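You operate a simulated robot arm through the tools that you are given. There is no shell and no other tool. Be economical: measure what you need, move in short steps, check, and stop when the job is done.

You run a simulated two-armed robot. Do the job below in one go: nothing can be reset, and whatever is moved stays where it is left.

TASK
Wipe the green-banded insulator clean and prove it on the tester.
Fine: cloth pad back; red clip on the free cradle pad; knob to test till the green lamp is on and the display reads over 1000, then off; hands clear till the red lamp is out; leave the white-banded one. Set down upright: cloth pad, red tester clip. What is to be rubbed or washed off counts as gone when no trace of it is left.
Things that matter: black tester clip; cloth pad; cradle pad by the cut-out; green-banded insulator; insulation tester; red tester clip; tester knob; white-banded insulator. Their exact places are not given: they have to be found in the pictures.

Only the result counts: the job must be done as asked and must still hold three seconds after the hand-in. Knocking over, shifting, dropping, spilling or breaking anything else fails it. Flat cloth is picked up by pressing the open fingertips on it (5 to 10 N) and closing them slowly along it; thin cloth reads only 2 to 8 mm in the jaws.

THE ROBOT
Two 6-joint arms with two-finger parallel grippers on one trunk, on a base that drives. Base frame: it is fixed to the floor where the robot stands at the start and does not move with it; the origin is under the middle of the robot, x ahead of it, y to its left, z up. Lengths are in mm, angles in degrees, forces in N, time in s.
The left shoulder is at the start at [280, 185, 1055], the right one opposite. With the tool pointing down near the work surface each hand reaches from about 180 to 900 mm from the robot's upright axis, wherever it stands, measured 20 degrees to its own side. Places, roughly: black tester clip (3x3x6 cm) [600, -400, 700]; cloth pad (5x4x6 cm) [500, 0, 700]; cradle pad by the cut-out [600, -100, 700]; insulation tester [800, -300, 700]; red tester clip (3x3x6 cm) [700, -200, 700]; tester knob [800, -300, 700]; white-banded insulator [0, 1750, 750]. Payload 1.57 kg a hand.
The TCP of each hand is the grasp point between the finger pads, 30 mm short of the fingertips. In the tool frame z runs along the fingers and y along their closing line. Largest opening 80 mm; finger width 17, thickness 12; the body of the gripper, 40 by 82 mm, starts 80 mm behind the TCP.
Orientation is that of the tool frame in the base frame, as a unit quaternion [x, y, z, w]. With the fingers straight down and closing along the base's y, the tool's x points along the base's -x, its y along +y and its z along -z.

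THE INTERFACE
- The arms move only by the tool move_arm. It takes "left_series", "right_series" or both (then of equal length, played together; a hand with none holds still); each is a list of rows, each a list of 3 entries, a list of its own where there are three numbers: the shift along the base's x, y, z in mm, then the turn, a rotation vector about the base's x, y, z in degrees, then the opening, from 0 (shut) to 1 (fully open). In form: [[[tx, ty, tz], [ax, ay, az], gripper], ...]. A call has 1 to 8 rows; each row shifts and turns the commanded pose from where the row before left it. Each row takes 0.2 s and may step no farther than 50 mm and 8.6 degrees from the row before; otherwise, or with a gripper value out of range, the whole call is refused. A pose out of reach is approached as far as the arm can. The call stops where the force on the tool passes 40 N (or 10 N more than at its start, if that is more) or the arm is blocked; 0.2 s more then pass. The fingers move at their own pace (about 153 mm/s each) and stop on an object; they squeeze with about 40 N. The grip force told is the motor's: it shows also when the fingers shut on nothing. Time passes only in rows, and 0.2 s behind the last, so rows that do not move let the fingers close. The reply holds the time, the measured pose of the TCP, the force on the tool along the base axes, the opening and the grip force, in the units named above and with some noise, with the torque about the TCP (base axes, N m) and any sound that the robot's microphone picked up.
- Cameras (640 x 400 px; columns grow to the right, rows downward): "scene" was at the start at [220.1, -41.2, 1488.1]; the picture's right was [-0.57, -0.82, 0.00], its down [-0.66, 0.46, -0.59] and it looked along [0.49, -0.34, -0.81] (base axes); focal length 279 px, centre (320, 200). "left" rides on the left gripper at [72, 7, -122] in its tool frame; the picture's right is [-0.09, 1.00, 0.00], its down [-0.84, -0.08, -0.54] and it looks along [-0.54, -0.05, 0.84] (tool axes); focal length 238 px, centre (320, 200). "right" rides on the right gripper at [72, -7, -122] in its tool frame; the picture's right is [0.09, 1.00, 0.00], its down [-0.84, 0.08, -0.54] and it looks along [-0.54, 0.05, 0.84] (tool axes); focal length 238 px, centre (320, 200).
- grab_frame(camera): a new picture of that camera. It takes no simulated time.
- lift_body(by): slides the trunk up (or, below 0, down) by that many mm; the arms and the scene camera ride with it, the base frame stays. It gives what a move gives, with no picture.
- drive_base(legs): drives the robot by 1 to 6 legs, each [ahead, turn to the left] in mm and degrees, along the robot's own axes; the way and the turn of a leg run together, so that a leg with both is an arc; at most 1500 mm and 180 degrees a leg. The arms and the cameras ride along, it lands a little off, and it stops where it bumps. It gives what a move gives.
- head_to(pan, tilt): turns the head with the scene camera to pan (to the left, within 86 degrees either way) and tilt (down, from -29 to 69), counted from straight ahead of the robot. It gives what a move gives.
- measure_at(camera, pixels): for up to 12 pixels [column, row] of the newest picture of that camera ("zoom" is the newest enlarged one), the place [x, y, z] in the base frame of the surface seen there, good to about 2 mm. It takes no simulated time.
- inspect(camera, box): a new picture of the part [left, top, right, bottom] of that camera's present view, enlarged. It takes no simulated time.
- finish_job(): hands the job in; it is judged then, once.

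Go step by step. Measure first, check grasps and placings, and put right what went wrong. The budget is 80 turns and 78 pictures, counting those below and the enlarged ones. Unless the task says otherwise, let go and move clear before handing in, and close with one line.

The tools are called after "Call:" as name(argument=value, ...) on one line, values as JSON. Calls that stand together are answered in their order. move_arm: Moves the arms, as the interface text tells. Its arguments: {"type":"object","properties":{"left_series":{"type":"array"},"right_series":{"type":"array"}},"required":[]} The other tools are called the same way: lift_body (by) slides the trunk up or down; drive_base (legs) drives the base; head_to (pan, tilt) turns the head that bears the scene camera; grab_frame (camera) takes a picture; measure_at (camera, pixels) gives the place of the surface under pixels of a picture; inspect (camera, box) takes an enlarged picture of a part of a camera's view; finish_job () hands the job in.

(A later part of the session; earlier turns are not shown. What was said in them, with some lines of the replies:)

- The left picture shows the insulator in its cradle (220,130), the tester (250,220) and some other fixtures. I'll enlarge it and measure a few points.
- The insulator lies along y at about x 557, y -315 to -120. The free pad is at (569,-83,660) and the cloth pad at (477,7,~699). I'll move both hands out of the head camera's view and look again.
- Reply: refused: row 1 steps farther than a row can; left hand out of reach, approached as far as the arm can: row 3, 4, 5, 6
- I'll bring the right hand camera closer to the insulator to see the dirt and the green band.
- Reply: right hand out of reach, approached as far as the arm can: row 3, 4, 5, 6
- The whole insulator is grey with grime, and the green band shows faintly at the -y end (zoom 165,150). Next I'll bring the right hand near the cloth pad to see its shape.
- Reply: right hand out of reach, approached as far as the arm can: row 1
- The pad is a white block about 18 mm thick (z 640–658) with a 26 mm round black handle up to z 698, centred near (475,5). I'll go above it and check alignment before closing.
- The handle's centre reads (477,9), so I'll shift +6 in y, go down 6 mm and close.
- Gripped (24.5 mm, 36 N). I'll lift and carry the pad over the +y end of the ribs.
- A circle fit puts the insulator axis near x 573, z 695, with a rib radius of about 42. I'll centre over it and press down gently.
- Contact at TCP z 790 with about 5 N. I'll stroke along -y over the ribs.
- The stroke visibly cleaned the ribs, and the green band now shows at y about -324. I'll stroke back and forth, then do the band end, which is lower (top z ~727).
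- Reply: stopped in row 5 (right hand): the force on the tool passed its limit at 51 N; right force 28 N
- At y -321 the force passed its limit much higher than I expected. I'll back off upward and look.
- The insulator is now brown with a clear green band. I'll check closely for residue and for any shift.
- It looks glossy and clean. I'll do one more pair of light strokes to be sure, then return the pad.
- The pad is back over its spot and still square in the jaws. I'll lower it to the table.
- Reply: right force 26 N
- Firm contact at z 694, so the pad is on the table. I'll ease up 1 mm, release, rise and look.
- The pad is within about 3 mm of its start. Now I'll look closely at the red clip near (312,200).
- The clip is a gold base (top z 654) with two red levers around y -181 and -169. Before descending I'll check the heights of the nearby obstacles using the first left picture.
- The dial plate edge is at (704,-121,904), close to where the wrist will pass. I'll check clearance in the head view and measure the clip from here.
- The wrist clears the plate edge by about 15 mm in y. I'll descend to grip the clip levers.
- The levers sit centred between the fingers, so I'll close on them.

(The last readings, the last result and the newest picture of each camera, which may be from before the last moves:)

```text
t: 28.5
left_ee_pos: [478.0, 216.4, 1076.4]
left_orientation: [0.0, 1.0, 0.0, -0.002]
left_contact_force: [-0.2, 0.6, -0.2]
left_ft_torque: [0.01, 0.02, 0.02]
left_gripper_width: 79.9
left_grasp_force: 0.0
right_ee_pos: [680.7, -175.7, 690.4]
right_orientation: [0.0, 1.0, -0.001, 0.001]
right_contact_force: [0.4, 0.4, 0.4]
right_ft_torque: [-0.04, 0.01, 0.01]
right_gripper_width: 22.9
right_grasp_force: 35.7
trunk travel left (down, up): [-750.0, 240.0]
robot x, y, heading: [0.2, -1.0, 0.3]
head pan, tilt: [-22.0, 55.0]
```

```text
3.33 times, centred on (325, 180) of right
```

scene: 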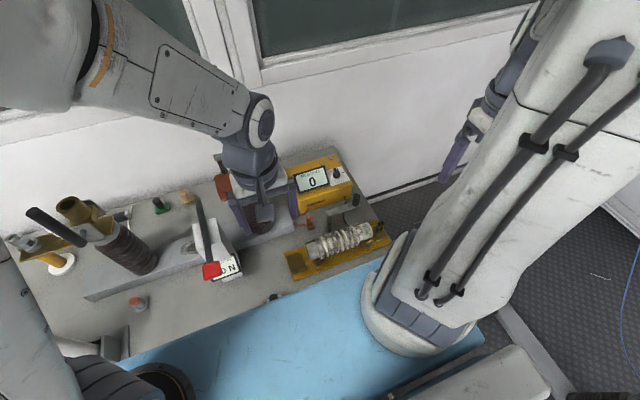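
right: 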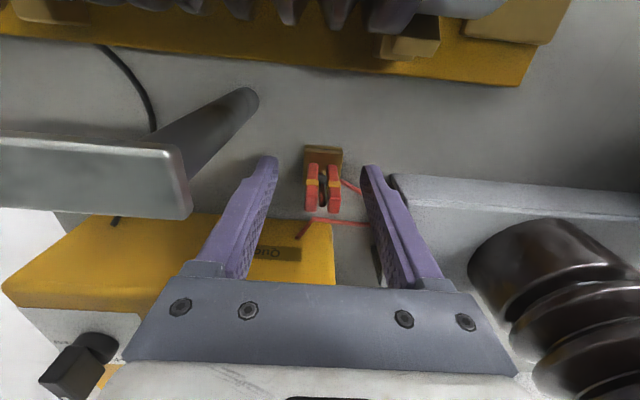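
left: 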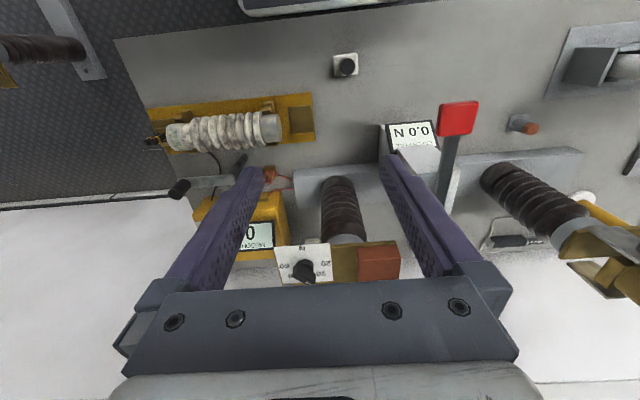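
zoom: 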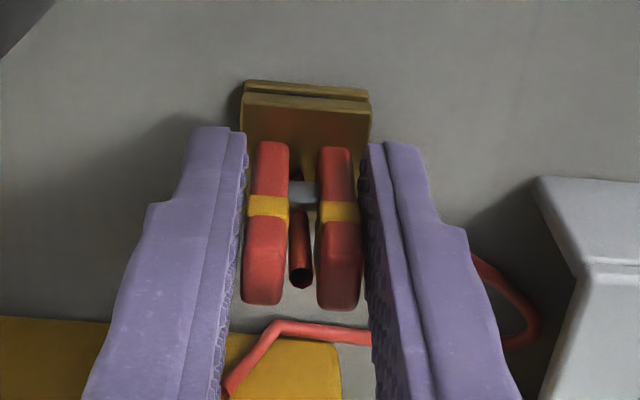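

Gripped at 22.9 mm. I'll lift straight up, move back in x away from the dial plate, then across toward the free pad.

Call:
move_arm(right_series=[[[0, 0, 30], [0, 0, 0], 0.1], [[0, 0, 40], [0, 0, 0], 0.1], [[0, 0, 40], [0, 0, 0], 0.1], [[-35, 0, 10], [0, 0, 0], 0.1], [[-35, 20, 0], [0, 0, 0], 0.1], [[-30, 35, 0], [0, 0, 0], 0.1], [[-15, 33, 0], [0, 0, 0], 0.1], [[0, 0, 0], [0, 0, 0], 0.1]])

Call:
grab_frame(camera="scene")

Call:
grab_frame(camera="right")

```text
t: 30.3
left_ee_pos: [478.3, 216.1, 1076.5]
left_orientation: [0.0, 1.0, 0.0, 0.0]
left_contact_force: [1.1, -0.1, 0.5]
left_ft_torque: [-0.01, 0.03, 0.0]
left_gripper_width: 79.9
left_grasp_force: 0.0
right_ee_pos: [565.9, -89.2, 810.2]
right_orientation: [0.0, 1.0, -0.001, 0.001]
right_contact_force: [-0.7, 0.7, -1.8]
right_ft_torque: [-0.02, -0.03, -0.01]
right_gripper_width: 22.6
right_grasp_force: 35.2
trunk travel left (down, up): [-750.0, 240.0]
robot x, y, heading: [2.7, -0.4, -0.0]
head pan, tilt: [-22.0, 55.0]
```

```text
45 pictures are left
```

scene: 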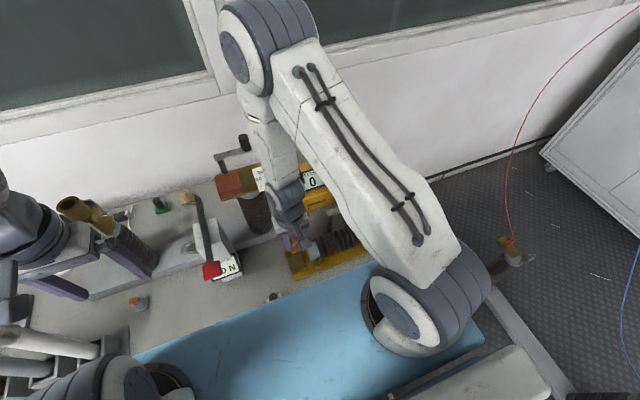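

```text
44 pictures are left
```

right: 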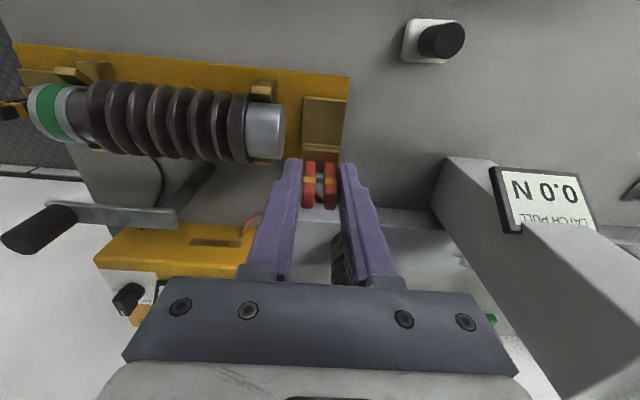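

Call:
inspect(camera="right", box=[250, 70, 390, 220])

Call:
inspect(camera="scene", box=[265, 215, 345, 290])

Call:
measure_at(camera="right", pixels=[[306, 99], [346, 102], [304, 110], [344, 115], [300, 140], [341, 145], [325, 110], [320, 158], [280, 130]])

```text
2.67 times, centred on (320, 145) of right
```

zoom: 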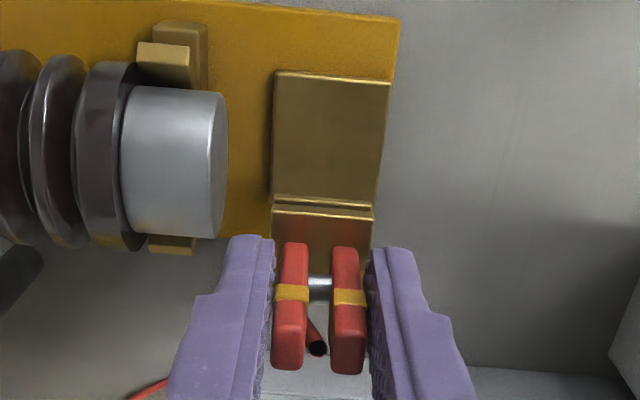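

```text
5.33 times, centred on (305, 252) of scene
```

zoom: 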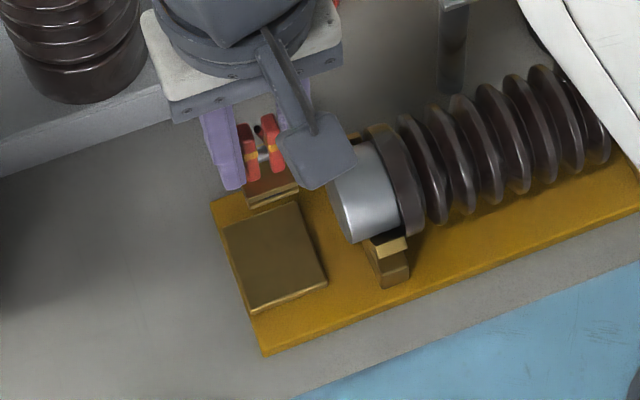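

```text
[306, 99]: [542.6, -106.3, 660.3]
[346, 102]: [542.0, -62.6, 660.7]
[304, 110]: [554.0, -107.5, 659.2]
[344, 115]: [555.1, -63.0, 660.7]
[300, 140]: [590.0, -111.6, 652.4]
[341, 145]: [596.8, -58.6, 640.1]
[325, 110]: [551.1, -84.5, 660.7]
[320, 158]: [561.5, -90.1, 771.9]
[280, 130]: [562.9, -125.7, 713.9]
```

Call:
measure_at(camera="zoom", pixels=[[293, 207], [228, 232], [250, 306], [322, 284], [275, 255], [268, 199], [217, 198]])

Call:
move_arm(right_series=[[[7, 4, -30], [0, 0, 0], 0.1], [[0, 0, -30], [0, 0, 0], 0.1], [[0, 0, -20], [0, 0, 0], 0.1], [[0, 0, -13], [0, 0, 0], 0.1], [[0, 0, 0], [0, 0, 0], 0.1]])

Call:
inspect(camera="scene", box=[265, 215, 345, 290])

```text
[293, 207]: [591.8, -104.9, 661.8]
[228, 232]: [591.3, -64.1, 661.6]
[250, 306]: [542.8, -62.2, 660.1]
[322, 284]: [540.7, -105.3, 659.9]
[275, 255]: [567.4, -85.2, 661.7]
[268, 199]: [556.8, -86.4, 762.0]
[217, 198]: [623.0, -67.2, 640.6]
```

```text
t: 31.5
left_ee_pos: [478.6, 216.9, 1075.7]
left_orientation: [0.0, 1.0, -0.001, -0.001]
left_contact_force: [0.2, -0.8, -0.2]
left_ft_torque: [-0.01, -0.01, -0.02]
left_gripper_width: 79.9
left_grasp_force: 0.0
right_ee_pos: [573.8, -85.3, 717.6]
right_orientation: [0.0, 1.0, -0.001, 0.001]
right_contact_force: [-0.4, 0.7, -0.5]
right_ft_torque: [-0.01, -0.02, -0.01]
right_gripper_width: 22.7
right_grasp_force: 35.4
trunk travel left (down, up): [-750.0, 240.0]
robot x, y, heading: [0.2, 1.4, 0.2]
head pan, tilt: [-22.0, 55.0]
```

```text
5.33 times, centred on (305, 252) of scene
```

zoom: 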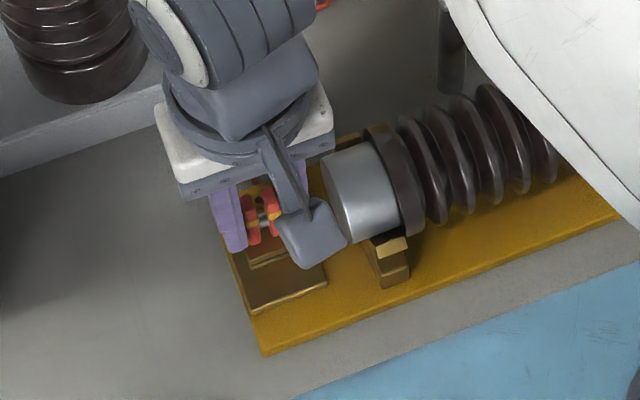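

The free pad spans x 541–593, y -106 to -62. I'll shift -8 in x to centre the clip and set it down gently.

Call:
move_arm(right_series=[[[-8, 0, 0], [0, 0, 0], 0.1], [[0, 0, -4], [0, 0, 0], 0.1], [[0, 0, -2], [0, 0, 0], 0.1], [[0, 0, -1], [0, 0, 0], 0.1], [[0, 0, 0], [0, 0, 0], 0.1]])

```text
t: 32.7
left_ee_pos: [477.9, 216.8, 1076.2]
left_orientation: [0.0, 1.0, -0.001, 0.0]
left_contact_force: [0.1, 0.6, -0.7]
left_ft_torque: [-0.01, -0.02, 0.04]
left_gripper_width: 80.2
left_grasp_force: 0.1
right_ee_pos: [563.8, -85.1, 710.4]
right_orientation: [0.0, 1.0, 0.001, 0.002]
right_contact_force: [0.3, 7.1, 20.9]
right_ft_torque: [0.5, -0.12, 0.04]
right_gripper_width: 22.6
right_grasp_force: 35.5
trunk travel left (down, up): [-750.0, 240.0]
robot x, y, heading: [1.6, -2.3, 0.1]
head pan, tilt: [-22.0, 55.0]
```

Contact at the expected height. I'll ease off, open only to 0.42 because the insulator cap is near, and rise.

Call:
move_arm(right_series=[[[0, 0, 0.8], [0, 0, 0], 0.1], [[0, 0, 0], [0, 0, 0], 0.36], [[0, 0, 0], [0, 0, 0], 0.4], [[0, 0, 0], [0, 0, 0], 0.4], [[0, 0, 25], [0, 0, 0], 0.4], [[0, 0, 35], [0, 0, 0], 0.4], [[0, 0, 45], [0, 0, 0], 0.4]])

Call:
grab_frame(camera="right")

```text
t: 34.3
left_ee_pos: [477.7, 216.7, 1076.2]
left_orientation: [0.0, 1.0, 0.0, -0.001]
left_contact_force: [-0.1, 1.0, 0.6]
left_ft_torque: [0.02, 0.0, 0.01]
left_gripper_width: 80.0
left_grasp_force: 0.1
right_ee_pos: [563.7, -85.3, 814.7]
right_orientation: [0.0, 1.0, -0.002, 0.001]
right_contact_force: [0.4, -0.2, -0.2]
right_ft_torque: [0.0, 0.04, 0.0]
right_gripper_width: 32.2
right_grasp_force: 0.0
trunk travel left (down, up): [-750.0, 240.0]
robot x, y, heading: [1.4, 2.6, 0.2]
head pan, tilt: [-22.0, 55.0]
```

```text
40 pictures are left
```

right: 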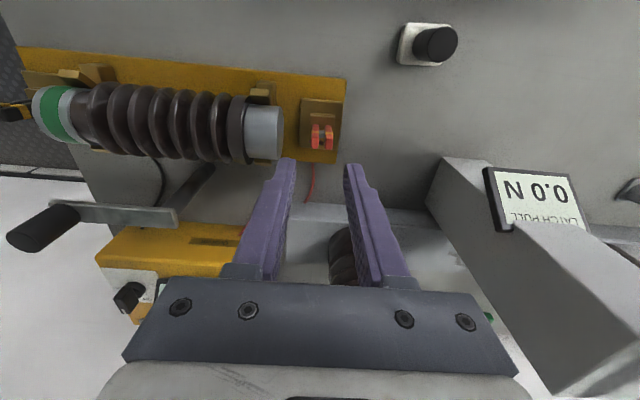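

The clip stands on the pad. I'll confirm that with an enlarged view and then look at the tester panel.

Call:
inspect(camera="right", box=[250, 70, 380, 210])

Call:
inspect(camera="scene", box=[255, 145, 375, 235])

```text
2.86 times, centred on (315, 140) of right
```

zoom: 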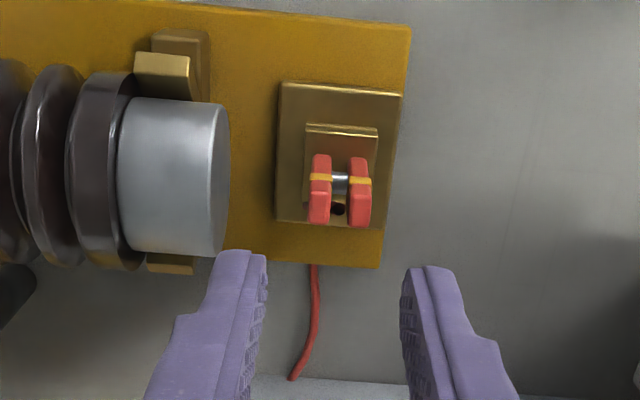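

```text
4.44 times, centred on (315, 190) of scene
```

zoom: 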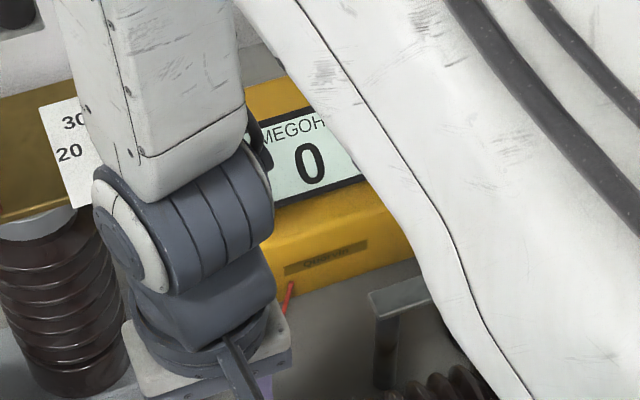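

The clip is upright on the free pad. Next I'll move the right hand up and over to view the tester knob near (785,-313,744).

Call:
move_arm(right_series=[[[0, -15, 40], [0, 0, 0], 0.5], [[0, -30, 25], [0, 0, 0], 0.5], [[0, -45, 0], [0, 0, 0], 0.5], [[10, -45, 0], [0, 0, 0], 0.5], [[20, -45, 0], [0, 0, 0], 0.5], [[25, -40, 0], [0, 0, 0], 0.5], [[45, -8, 0], [0, 0, 0], 0.5], [[45, 0, 0], [0, 0, 0], 0.5]])

Call:
grab_frame(camera="right")

```text
t: 36.1
left_ee_pos: [478.6, 216.1, 1076.2]
left_orientation: [0.0, 1.0, 0.0, -0.001]
left_contact_force: [-0.7, -0.5, 0.3]
left_ft_torque: [-0.02, -0.06, 0.0]
left_gripper_width: 79.9
left_grasp_force: 0.0
right_ee_pos: [713.3, -315.1, 883.2]
right_orientation: [0.0, 1.0, -0.001, 0.001]
right_contact_force: [0.6, -1.5, 0.4]
right_ft_torque: [0.0, 0.01, 0.02]
right_gripper_width: 40.0
right_grasp_force: 0.0
trunk travel left (down, up): [-750.0, 240.0]
robot x, y, heading: [0.9, -3.9, -0.2]
head pan, tilt: [-22.0, 55.0]
```

```text
37 pictures are left
```

right: 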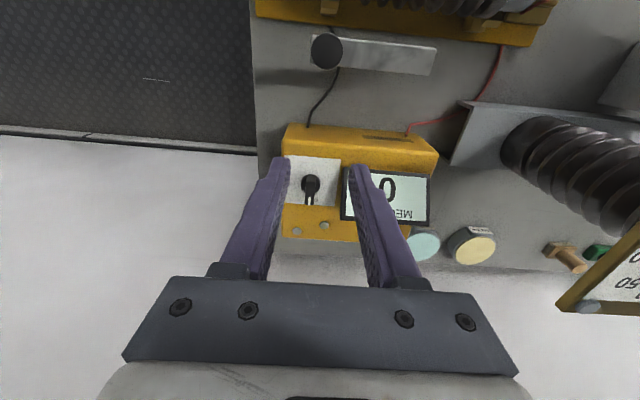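

Call:
inspect(camera="right", box=[260, 140, 370, 250])

Call:
measure_at(camera="right", pixels=[[310, 184], [310, 200], [310, 177], [303, 184], [318, 184], [295, 165], [335, 165], [295, 200], [335, 200], [297, 230], [325, 226]])

```text
3.64 times, centred on (315, 195) of right
```

zoom: 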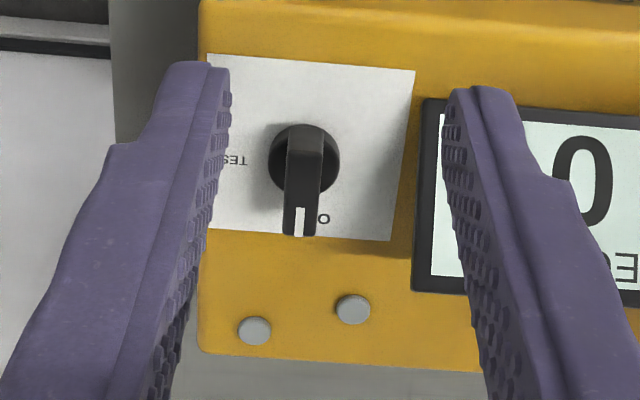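

```text
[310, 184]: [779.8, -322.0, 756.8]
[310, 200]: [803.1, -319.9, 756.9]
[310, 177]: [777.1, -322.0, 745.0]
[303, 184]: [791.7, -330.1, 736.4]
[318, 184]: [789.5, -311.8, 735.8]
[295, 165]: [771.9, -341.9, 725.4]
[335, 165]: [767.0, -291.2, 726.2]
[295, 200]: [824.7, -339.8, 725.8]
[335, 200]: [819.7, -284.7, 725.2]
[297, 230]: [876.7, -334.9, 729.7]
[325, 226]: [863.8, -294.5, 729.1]
```

The panel is flat at z 725. The knob's pointer bar runs along x at (790,-321), top z 757, pointing +x (OFF), with TEST on the -y side, so it needs about -90° about z. I'll descend onto the bar.

Call:
move_arm(right_series=[[[40, -3, 0], [0, 0, 0], 0.5], [[37, -3, 0], [0, 0, 0], 0.5], [[0, 0, -40], [0, 0, 0], 0.5], [[0, 0, -40], [0, 0, 0], 0.5], [[0, 0, -20], [0, 0, 0], 0.5], [[0, 0, -8], [0, 0, 0], 0.5], [[0, 0, 0], [0, 0, 0], 0.5]])

Call:
grab_frame(camera="right")

```text
t: 37.7
left_ee_pos: [478.1, 215.6, 1076.6]
left_orientation: [0.001, 1.0, 0.0, -0.001]
left_contact_force: [-0.9, -0.3, -0.1]
left_ft_torque: [-0.02, 0.01, 0.0]
left_gripper_width: 80.0
left_grasp_force: 0.1
right_ee_pos: [787.3, -321.0, 774.8]
right_orientation: [0.0, 1.0, -0.001, 0.002]
right_contact_force: [0.6, 0.3, 0.1]
right_ft_torque: [-0.02, -0.03, 0.0]
right_gripper_width: 39.8
right_grasp_force: 0.0
trunk travel left (down, up): [-750.0, 240.0]
robot x, y, heading: [-0.4, 0.9, -0.3]
head pan, tilt: [-22.0, 55.0]
```

```text
35 pictures are left
```

right: 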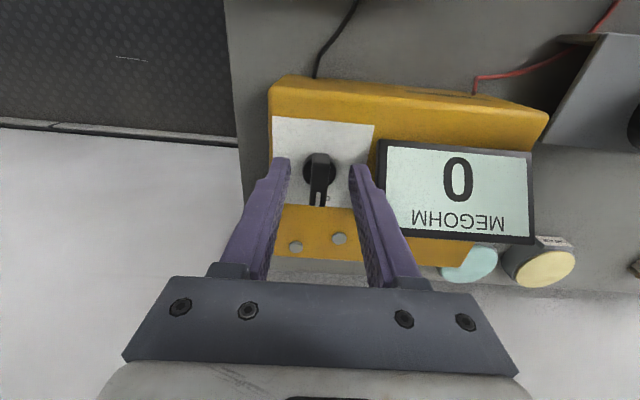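

Call:
inspect(camera="right", box=[265, 110, 385, 260])

Call:
measure_at(camera="right", pixels=[[319, 165], [319, 200], [320, 158], [308, 175], [331, 170], [283, 180]])

```text
2.67 times, centred on (325, 185) of right
```

zoom: 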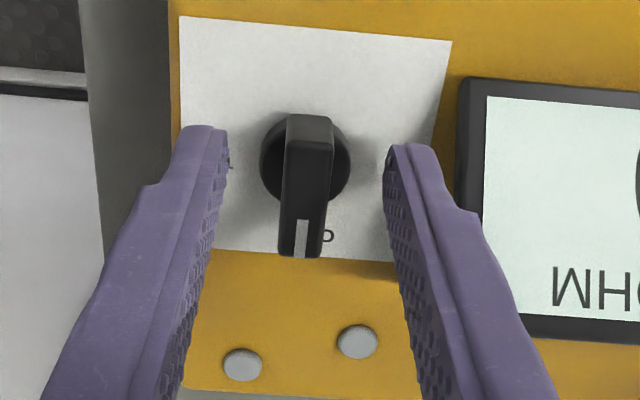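

```text
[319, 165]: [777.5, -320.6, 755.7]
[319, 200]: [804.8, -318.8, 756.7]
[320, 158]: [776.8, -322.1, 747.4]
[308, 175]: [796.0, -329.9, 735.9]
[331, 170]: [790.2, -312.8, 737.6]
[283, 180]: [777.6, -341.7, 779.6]
```

I'll adjust +3.5 in x and -5 in z, then close on the pointer bar.

Call:
move_arm(right_series=[[[3.5, 1, -5], [0, 0, 0], 0.5], [[0, 0, 0], [0, 0, 0], 0.25], [[0, 0, 0], [0, 0, 0], 0.05], [[0, 0, 0], [0, 0, 0], 0.05]])

```text
t: 38.7
left_ee_pos: [477.6, 216.1, 1076.4]
left_orientation: [0.0, 1.0, 0.001, 0.0]
left_contact_force: [0.1, 1.0, 0.4]
left_ft_torque: [0.0, 0.03, 0.01]
left_gripper_width: 79.8
left_grasp_force: 0.1
right_ee_pos: [790.1, -320.5, 768.8]
right_orientation: [0.0, 1.0, 0.0, 0.001]
right_contact_force: [1.0, -5.5, 2.3]
right_ft_torque: [-0.03, 0.45, -0.04]
right_gripper_width: 11.5
right_grasp_force: 28.7
trunk travel left (down, up): [-750.0, 240.0]
robot x, y, heading: [2.5, 1.0, -0.0]
head pan, tilt: [-22.0, 55.0]
```

Gripped at 11.5 mm. I'll turn -40° first and check forces.

Call:
move_arm(right_series=[[[0, 0, 0], [0, 0, -8], 0.05], [[0, 0, 0], [0, 0, -8], 0.05], [[0, 0, 0], [0, 0, -8], 0.05], [[0, 0, 0], [0, 0, -8], 0.05], [[0, 0, 0], [0, 0, -8], 0.05]])

Call:
grab_frame(camera="right")

```text
t: 39.9
left_ee_pos: [478.2, 216.7, 1075.7]
left_orientation: [0.0, 1.0, 0.0, -0.001]
left_contact_force: [-0.4, 0.7, 1.1]
left_ft_torque: [-0.02, -0.01, -0.01]
left_gripper_width: 79.8
left_grasp_force: 0.0
right_ee_pos: [790.1, -317.3, 768.8]
right_orientation: [0.342, 0.94, -0.001, 0.002]
right_contact_force: [7.5, -2.2, 6.9]
right_ft_torque: [0.25, 0.29, -0.01]
right_gripper_width: 11.8
right_grasp_force: 29.0
trunk travel left (down, up): [-750.0, 240.0]
robot x, y, heading: [-1.6, 0.6, -0.1]
head pan, tilt: [-22.0, 55.0]
```

```text
33 pictures are left
```

right: 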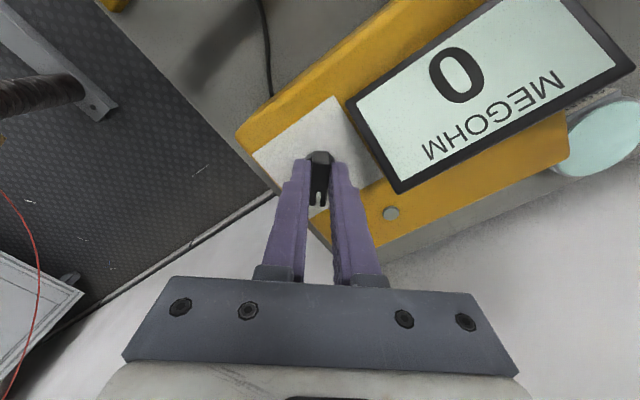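

The knob follows with small forces. I'll continue toward TEST.

Call:
move_arm(right_series=[[[0, 0, 0], [0, 0, -8], 0.05], [[0, 0, 0], [0, 0, -8], 0.05], [[0, 0, 0], [0, 0, -8], 0.05], [[0, 0, 0], [0, 0, -8], 0.05], [[0, 0, 0], [0, 0, -8], 0.05], [[0, 0, 0], [0, 0, -8], 0.05]])

Call:
grab_frame(camera="right")

```text
t: 41.3
left_ee_pos: [478.6, 216.5, 1074.1]
left_orientation: [-0.001, 1.0, 0.0, -0.001]
left_contact_force: [-0.1, 0.5, -0.8]
left_ft_torque: [0.01, -0.02, -0.01]
left_gripper_width: 80.3
left_grasp_force: 0.1
right_ee_pos: [795.0, -315.7, 769.3]
right_orientation: [0.695, 0.719, 0.001, 0.005]
right_contact_force: [27.7, 14.5, 3.4]
right_ft_torque: [-0.27, -0.13, 0.07]
right_gripper_width: 12.1
right_grasp_force: 29.3
trunk travel left (down, up): [-750.0, 240.0]
robot x, y, heading: [-0.6, 1.8, -0.3]
head pan, tilt: [-22.0, 55.0]
```

```text
32 pictures are left
```

right: 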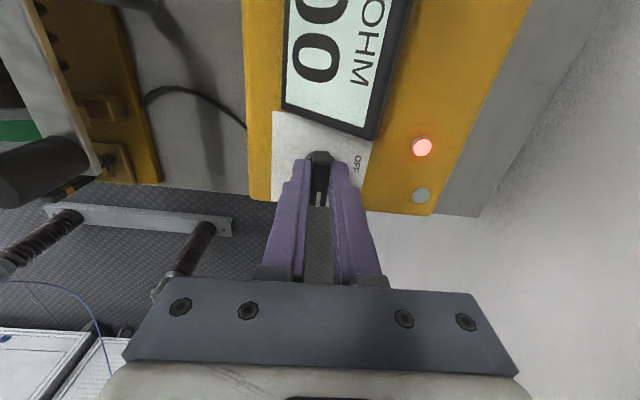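

The red lamp is on at (422,147) and the display shows digits. There is about 30 N of side force, so I'll shift the command toward it to relax, wait, and look.

Call:
move_arm(right_series=[[[2.5, 2, 0], [0, 0, 0], 0.05], [[2, 1.5, 0], [0, 0, 0], 0.05], [[0, 0, 0], [0, 0, 0], 0.05], [[0, 0, 0], [0, 0, 0], 0.05], [[0, 0, 0], [0, 0, 0], 0.05]])

Call:
grab_frame(camera="right")

```text
t: 42.5
left_ee_pos: [477.2, 216.0, 1077.2]
left_orientation: [0.0, 1.0, 0.0, 0.0]
left_contact_force: [-0.6, 0.1, -0.2]
left_ft_torque: [0.01, 0.0, -0.01]
left_gripper_width: 80.2
left_grasp_force: 0.0
right_ee_pos: [794.9, -315.5, 768.9]
right_orientation: [0.695, 0.719, -0.001, 0.001]
right_contact_force: [1.4, -18.4, 12.4]
right_ft_torque: [-0.45, -0.36, -0.04]
right_gripper_width: 11.9
right_grasp_force: 29.2
trunk travel left (down, up): [-750.0, 240.0]
robot x, y, heading: [-0.1, -1.1, 0.1]
head pan, tilt: [-22.0, 55.0]
```

```text
31 pictures are left
```

right: 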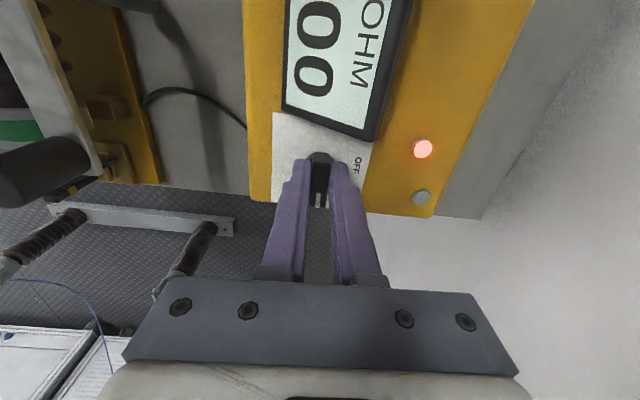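

The x force is gone but y is over-corrected, so I'll take back 2.5 mm and keep waiting for the green lamp.

Call:
move_arm(right_series=[[[0, -2.5, -0.5], [0, 0, 0], 0.05], [[0, 0, 0], [0, 0, 0], 0.05], [[0, 0, 0], [0, 0, 0], 0.05], [[0, 0, 0], [0, 0, 0], 0.05], [[0, 0, 0], [0, 0, 0], 0.05], [[0, 0, 0], [0, 0, 0], 0.05], [[0, 0, 0], [0, 0, 0], 0.05], [[0, 0, 0], [0, 0, 0], 0.05]])

Call:
grab_frame(camera="right")

Call:
grab_frame(camera="scene")

```text
t: 44.3
left_ee_pos: [477.8, 216.6, 1076.5]
left_orientation: [0.0, 1.0, 0.0, 0.001]
left_contact_force: [-0.3, 1.1, -0.1]
left_ft_torque: [0.0, -0.01, 0.0]
left_gripper_width: 79.8
left_grasp_force: 0.1
right_ee_pos: [794.6, -313.6, 767.5]
right_orientation: [0.695, 0.719, -0.002, -0.001]
right_contact_force: [-10.3, 9.2, 18.8]
right_ft_torque: [0.41, 0.0, -0.07]
right_gripper_width: 11.9
right_grasp_force: 29.4
trunk travel left (down, up): [-750.0, 240.0]
robot x, y, heading: [0.2, 1.5, -0.1]
head pan, tilt: [-22.0, 55.0]
```

```text
30 pictures are left
```

right: 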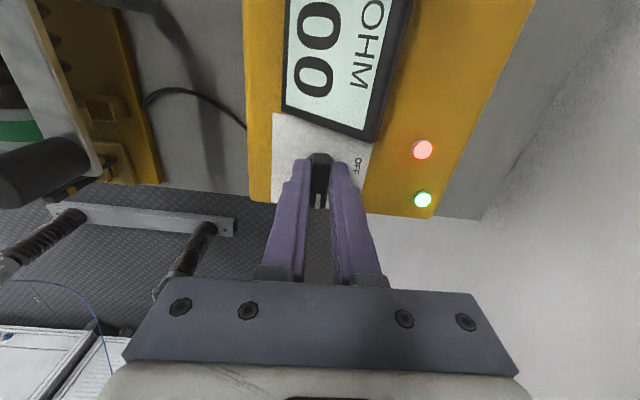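

```text
29 pictures are left
```

scene: 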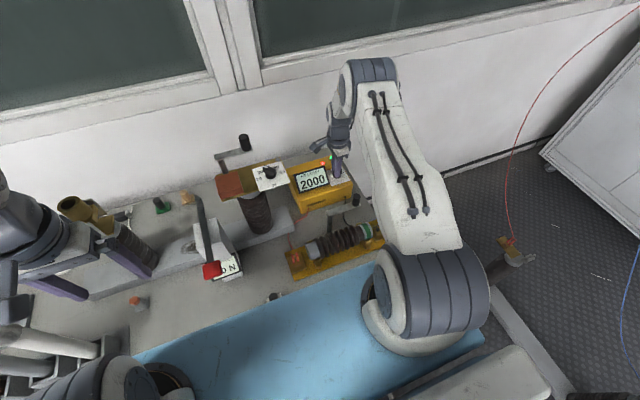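

The green lamp is on at (423,200) and the display reads 2000. Now I'll turn back to OFF, reversing the small shifts.

Call:
move_arm(right_series=[[[-0.5, 0, 0], [0, 0, 8], 0.05], [[-0.5, 0, 0], [0, 0, 8], 0.05], [[-0.5, 0, 0], [0, 0, 8], 0.05], [[-0.5, 0, 0], [0, 0, 8], 0.05], [[-0.5, 0, 0], [0, 0, 8], 0.05], [[-0.5, 0, 0], [0, 0, 8], 0.05]])

Call:
move_arm(right_series=[[[-0.5, 0, 0], [0, 0, 8], 0.05], [[-0.5, 0, 0], [0, 0, 8], 0.05], [[-0.5, -0.5, 0], [0, 0, 8], 0.05], [[0, -0.5, 0], [0, 0, 8], 0.05], [[0, 0, 0], [0, 0, 8], 0.05], [[0, 0, 0], [0, 0, 0], 0.05]])

Call:
grab_frame(camera="right")

```text
t: 45.7
left_ee_pos: [477.2, 216.8, 1075.9]
left_orientation: [0.0, 1.0, -0.001, -0.001]
left_contact_force: [0.7, 0.3, -0.7]
left_ft_torque: [-0.02, -0.01, 0.03]
left_gripper_width: 79.7
left_grasp_force: 0.0
right_ee_pos: [791.1, -318.0, 767.2]
right_orientation: [0.341, 0.94, -0.001, 0.001]
right_contact_force: [-13.7, 4.8, 8.1]
right_ft_torque: [0.24, 0.05, 0.01]
right_gripper_width: 11.9
right_grasp_force: 28.7
trunk travel left (down, up): [-750.0, 240.0]
robot x, y, heading: [-2.5, 0.3, 0.2]
head pan, tilt: [-22.0, 55.0]
```

```text
t: 47.1
left_ee_pos: [478.1, 216.3, 1076.4]
left_orientation: [0.0, 1.0, 0.001, 0.0]
left_contact_force: [-0.8, -0.4, 0.7]
left_ft_torque: [0.0, -0.03, 0.01]
left_gripper_width: 80.2
left_grasp_force: 0.0
right_ee_pos: [789.6, -319.9, 767.5]
right_orientation: [0.001, 1.0, -0.001, 0.003]
right_contact_force: [-11.3, -19.3, 4.3]
right_ft_torque: [-0.26, 0.78, -0.08]
right_gripper_width: 12.1
right_grasp_force: 28.8
trunk travel left (down, up): [-750.0, 240.0]
robot x, y, heading: [2.6, -2.7, -0.1]
head pan, tilt: [-22.0, 55.0]
```

```text
28 pictures are left
```

right: 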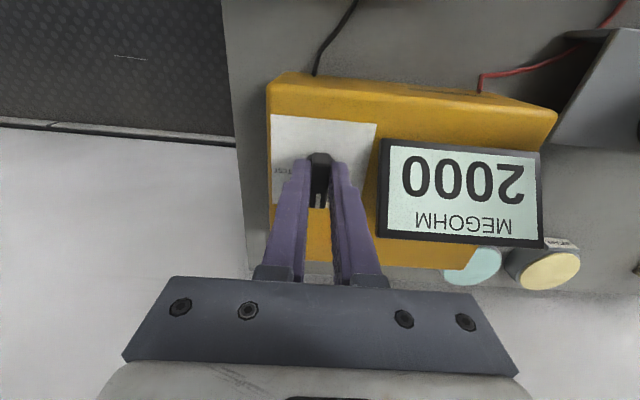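

The display still holds 2000 and the lamps are hidden by the gripper. I'll relax, release, rise and check the knob and lamps.

Call:
move_arm(right_series=[[[-1, -1.5, 0], [0, 0, 0], 0.05], [[0, 0, 0], [0, 0, 0], 0.4], [[0, 0, 0], [0, 0, 0], 0.5], [[0, 0, 35], [0, 0, 0], 0.5], [[-20, 0, 45], [0, 0, 0], 0.5], [[-45, 0, 20], [0, 0, 0], 0.5]])

Call:
inspect(camera="right", box=[230, 90, 450, 270])

```text
t: 48.5
left_ee_pos: [478.2, 217.0, 1076.4]
left_orientation: [0.0, 1.0, 0.0, -0.001]
left_contact_force: [0.7, -0.2, -0.3]
left_ft_torque: [-0.02, -0.01, 0.01]
left_gripper_width: 80.1
left_grasp_force: 0.0
right_ee_pos: [724.1, -318.6, 866.6]
right_orientation: [0.001, 1.0, -0.001, 0.002]
right_contact_force: [-0.3, 0.6, -0.6]
right_ft_torque: [-0.01, 0.0, -0.04]
right_gripper_width: 39.9
right_grasp_force: 0.1
trunk travel left (down, up): [-750.0, 240.0]
robot x, y, heading: [2.2, 2.8, -0.3]
head pan, tilt: [-22.0, 55.0]
```

```text
2.22 times, centred on (340, 180) of right
```

zoom: 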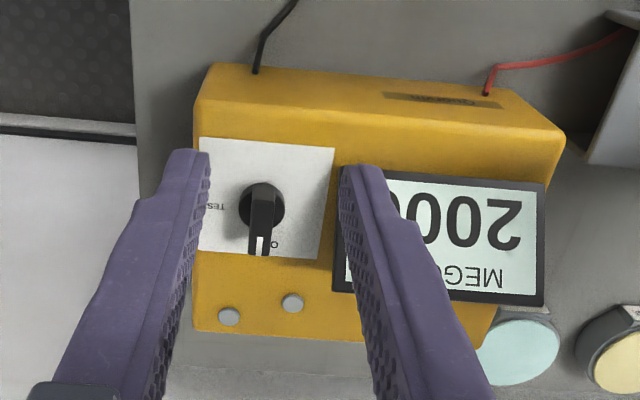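

The knob points to OFF and both lamps look grey. I'll measure whether the tester shifted, then retreat and check everything.

Call:
measure_at(camera="zoom", pixels=[[229, 316], [292, 303], [262, 195], [258, 245], [195, 300], [200, 140]])

Call:
move_arm(right_series=[[[-40, -10, 25], [0, 0, 0], 0.5], [[-40, -15, 25], [0, 0, 0], 0.5], [[-40, -15, 25], [0, 0, 0], 0.5], [[-40, -15, 25], [0, 0, 0], 0.5], [[-40, -15, 25], [0, 0, 0], 0.5], [[0, -30, 20], [0, 0, 0], 0.5], [[0, -30, 20], [0, 0, 0], 0.5]])

Call:
grab_frame(camera="scene")

Call:
grab_frame(camera="right")

```text
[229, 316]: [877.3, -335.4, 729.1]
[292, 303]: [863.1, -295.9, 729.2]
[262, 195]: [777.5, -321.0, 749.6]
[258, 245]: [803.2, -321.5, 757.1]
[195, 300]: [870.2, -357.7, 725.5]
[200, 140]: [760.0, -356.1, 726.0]
```

```text
t: 50.1
left_ee_pos: [477.8, 217.3, 1076.7]
left_orientation: [0.0, 1.0, 0.001, -0.001]
left_contact_force: [0.6, -0.3, 0.5]
left_ft_torque: [0.02, 0.02, 0.02]
left_gripper_width: 80.0
left_grasp_force: 0.0
right_ee_pos: [524.8, -447.0, 1033.8]
right_orientation: [-0.001, 1.0, 0.0, 0.001]
right_contact_force: [-0.4, 0.1, -0.2]
right_ft_torque: [-0.01, 0.03, -0.03]
right_gripper_width: 39.8
right_grasp_force: 0.0
trunk travel left (down, up): [-750.0, 240.0]
robot x, y, heading: [0.3, 0.9, 0.1]
head pan, tilt: [-22.0, 55.0]
```

```text
26 pictures are left
```

scene: 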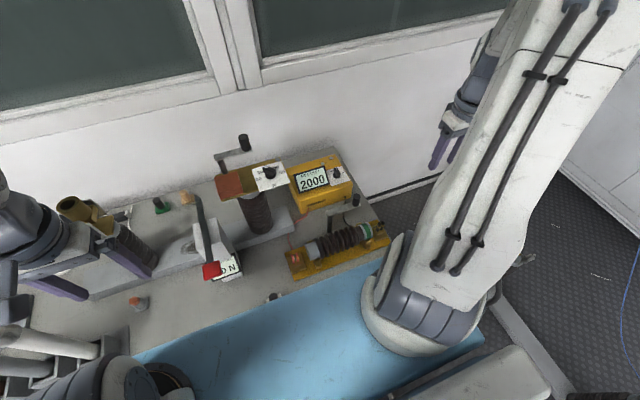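

```text
25 pictures are left
```

right: 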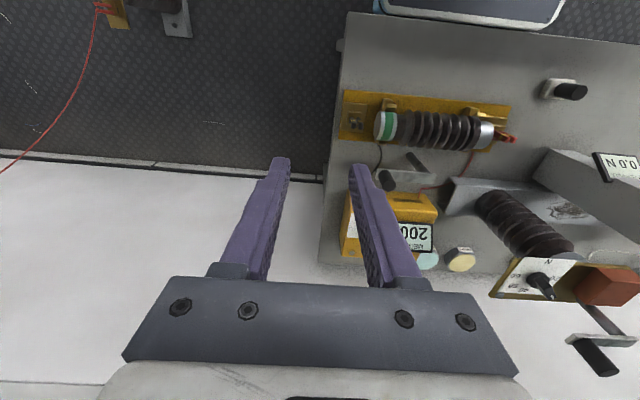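

The tester has not moved. I'll take close looks at the cradle, both clips and the lamps.

Call:
inspect(camera="scene", box=[270, 150, 400, 285])

Call:
inspect(camera="right", box=[330, 80, 530, 200])

```text
2.96 times, centred on (335, 218) of scene
```

zoom: 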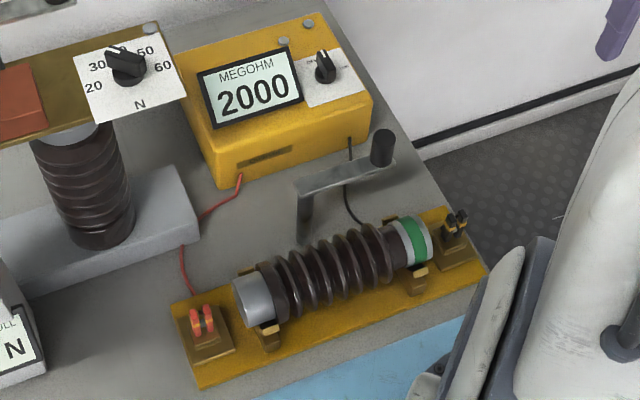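

```text
3.20 times, centred on (430, 140) of right
```

zoom: 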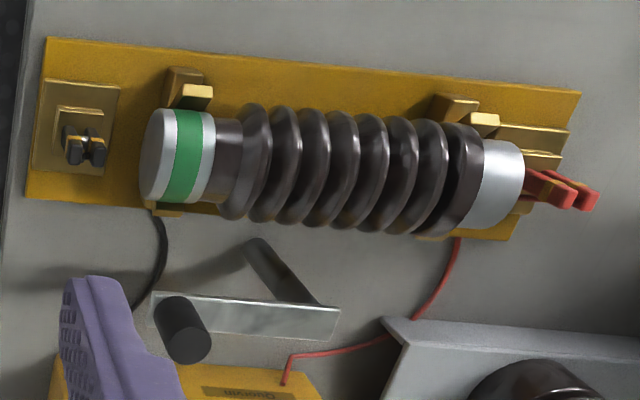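

Both lamps are out, the display holds 2000 and the knob is at OFF. The clips are upright on their pads, the insulator is clean in its cradle, and the hands are clear, so I'm handing in.

Call:
finish_job()

```text
The job is handed in.
```

The green-banded insulator is wiped clean and passed the tester at 2000 with the green lamp on. The knob is back at OFF and the red lamp is out. The cloth pad is back within about 3 mm of its start, and the red clip stands upright on the free cradle pad. I left the white-banded insulator alone.
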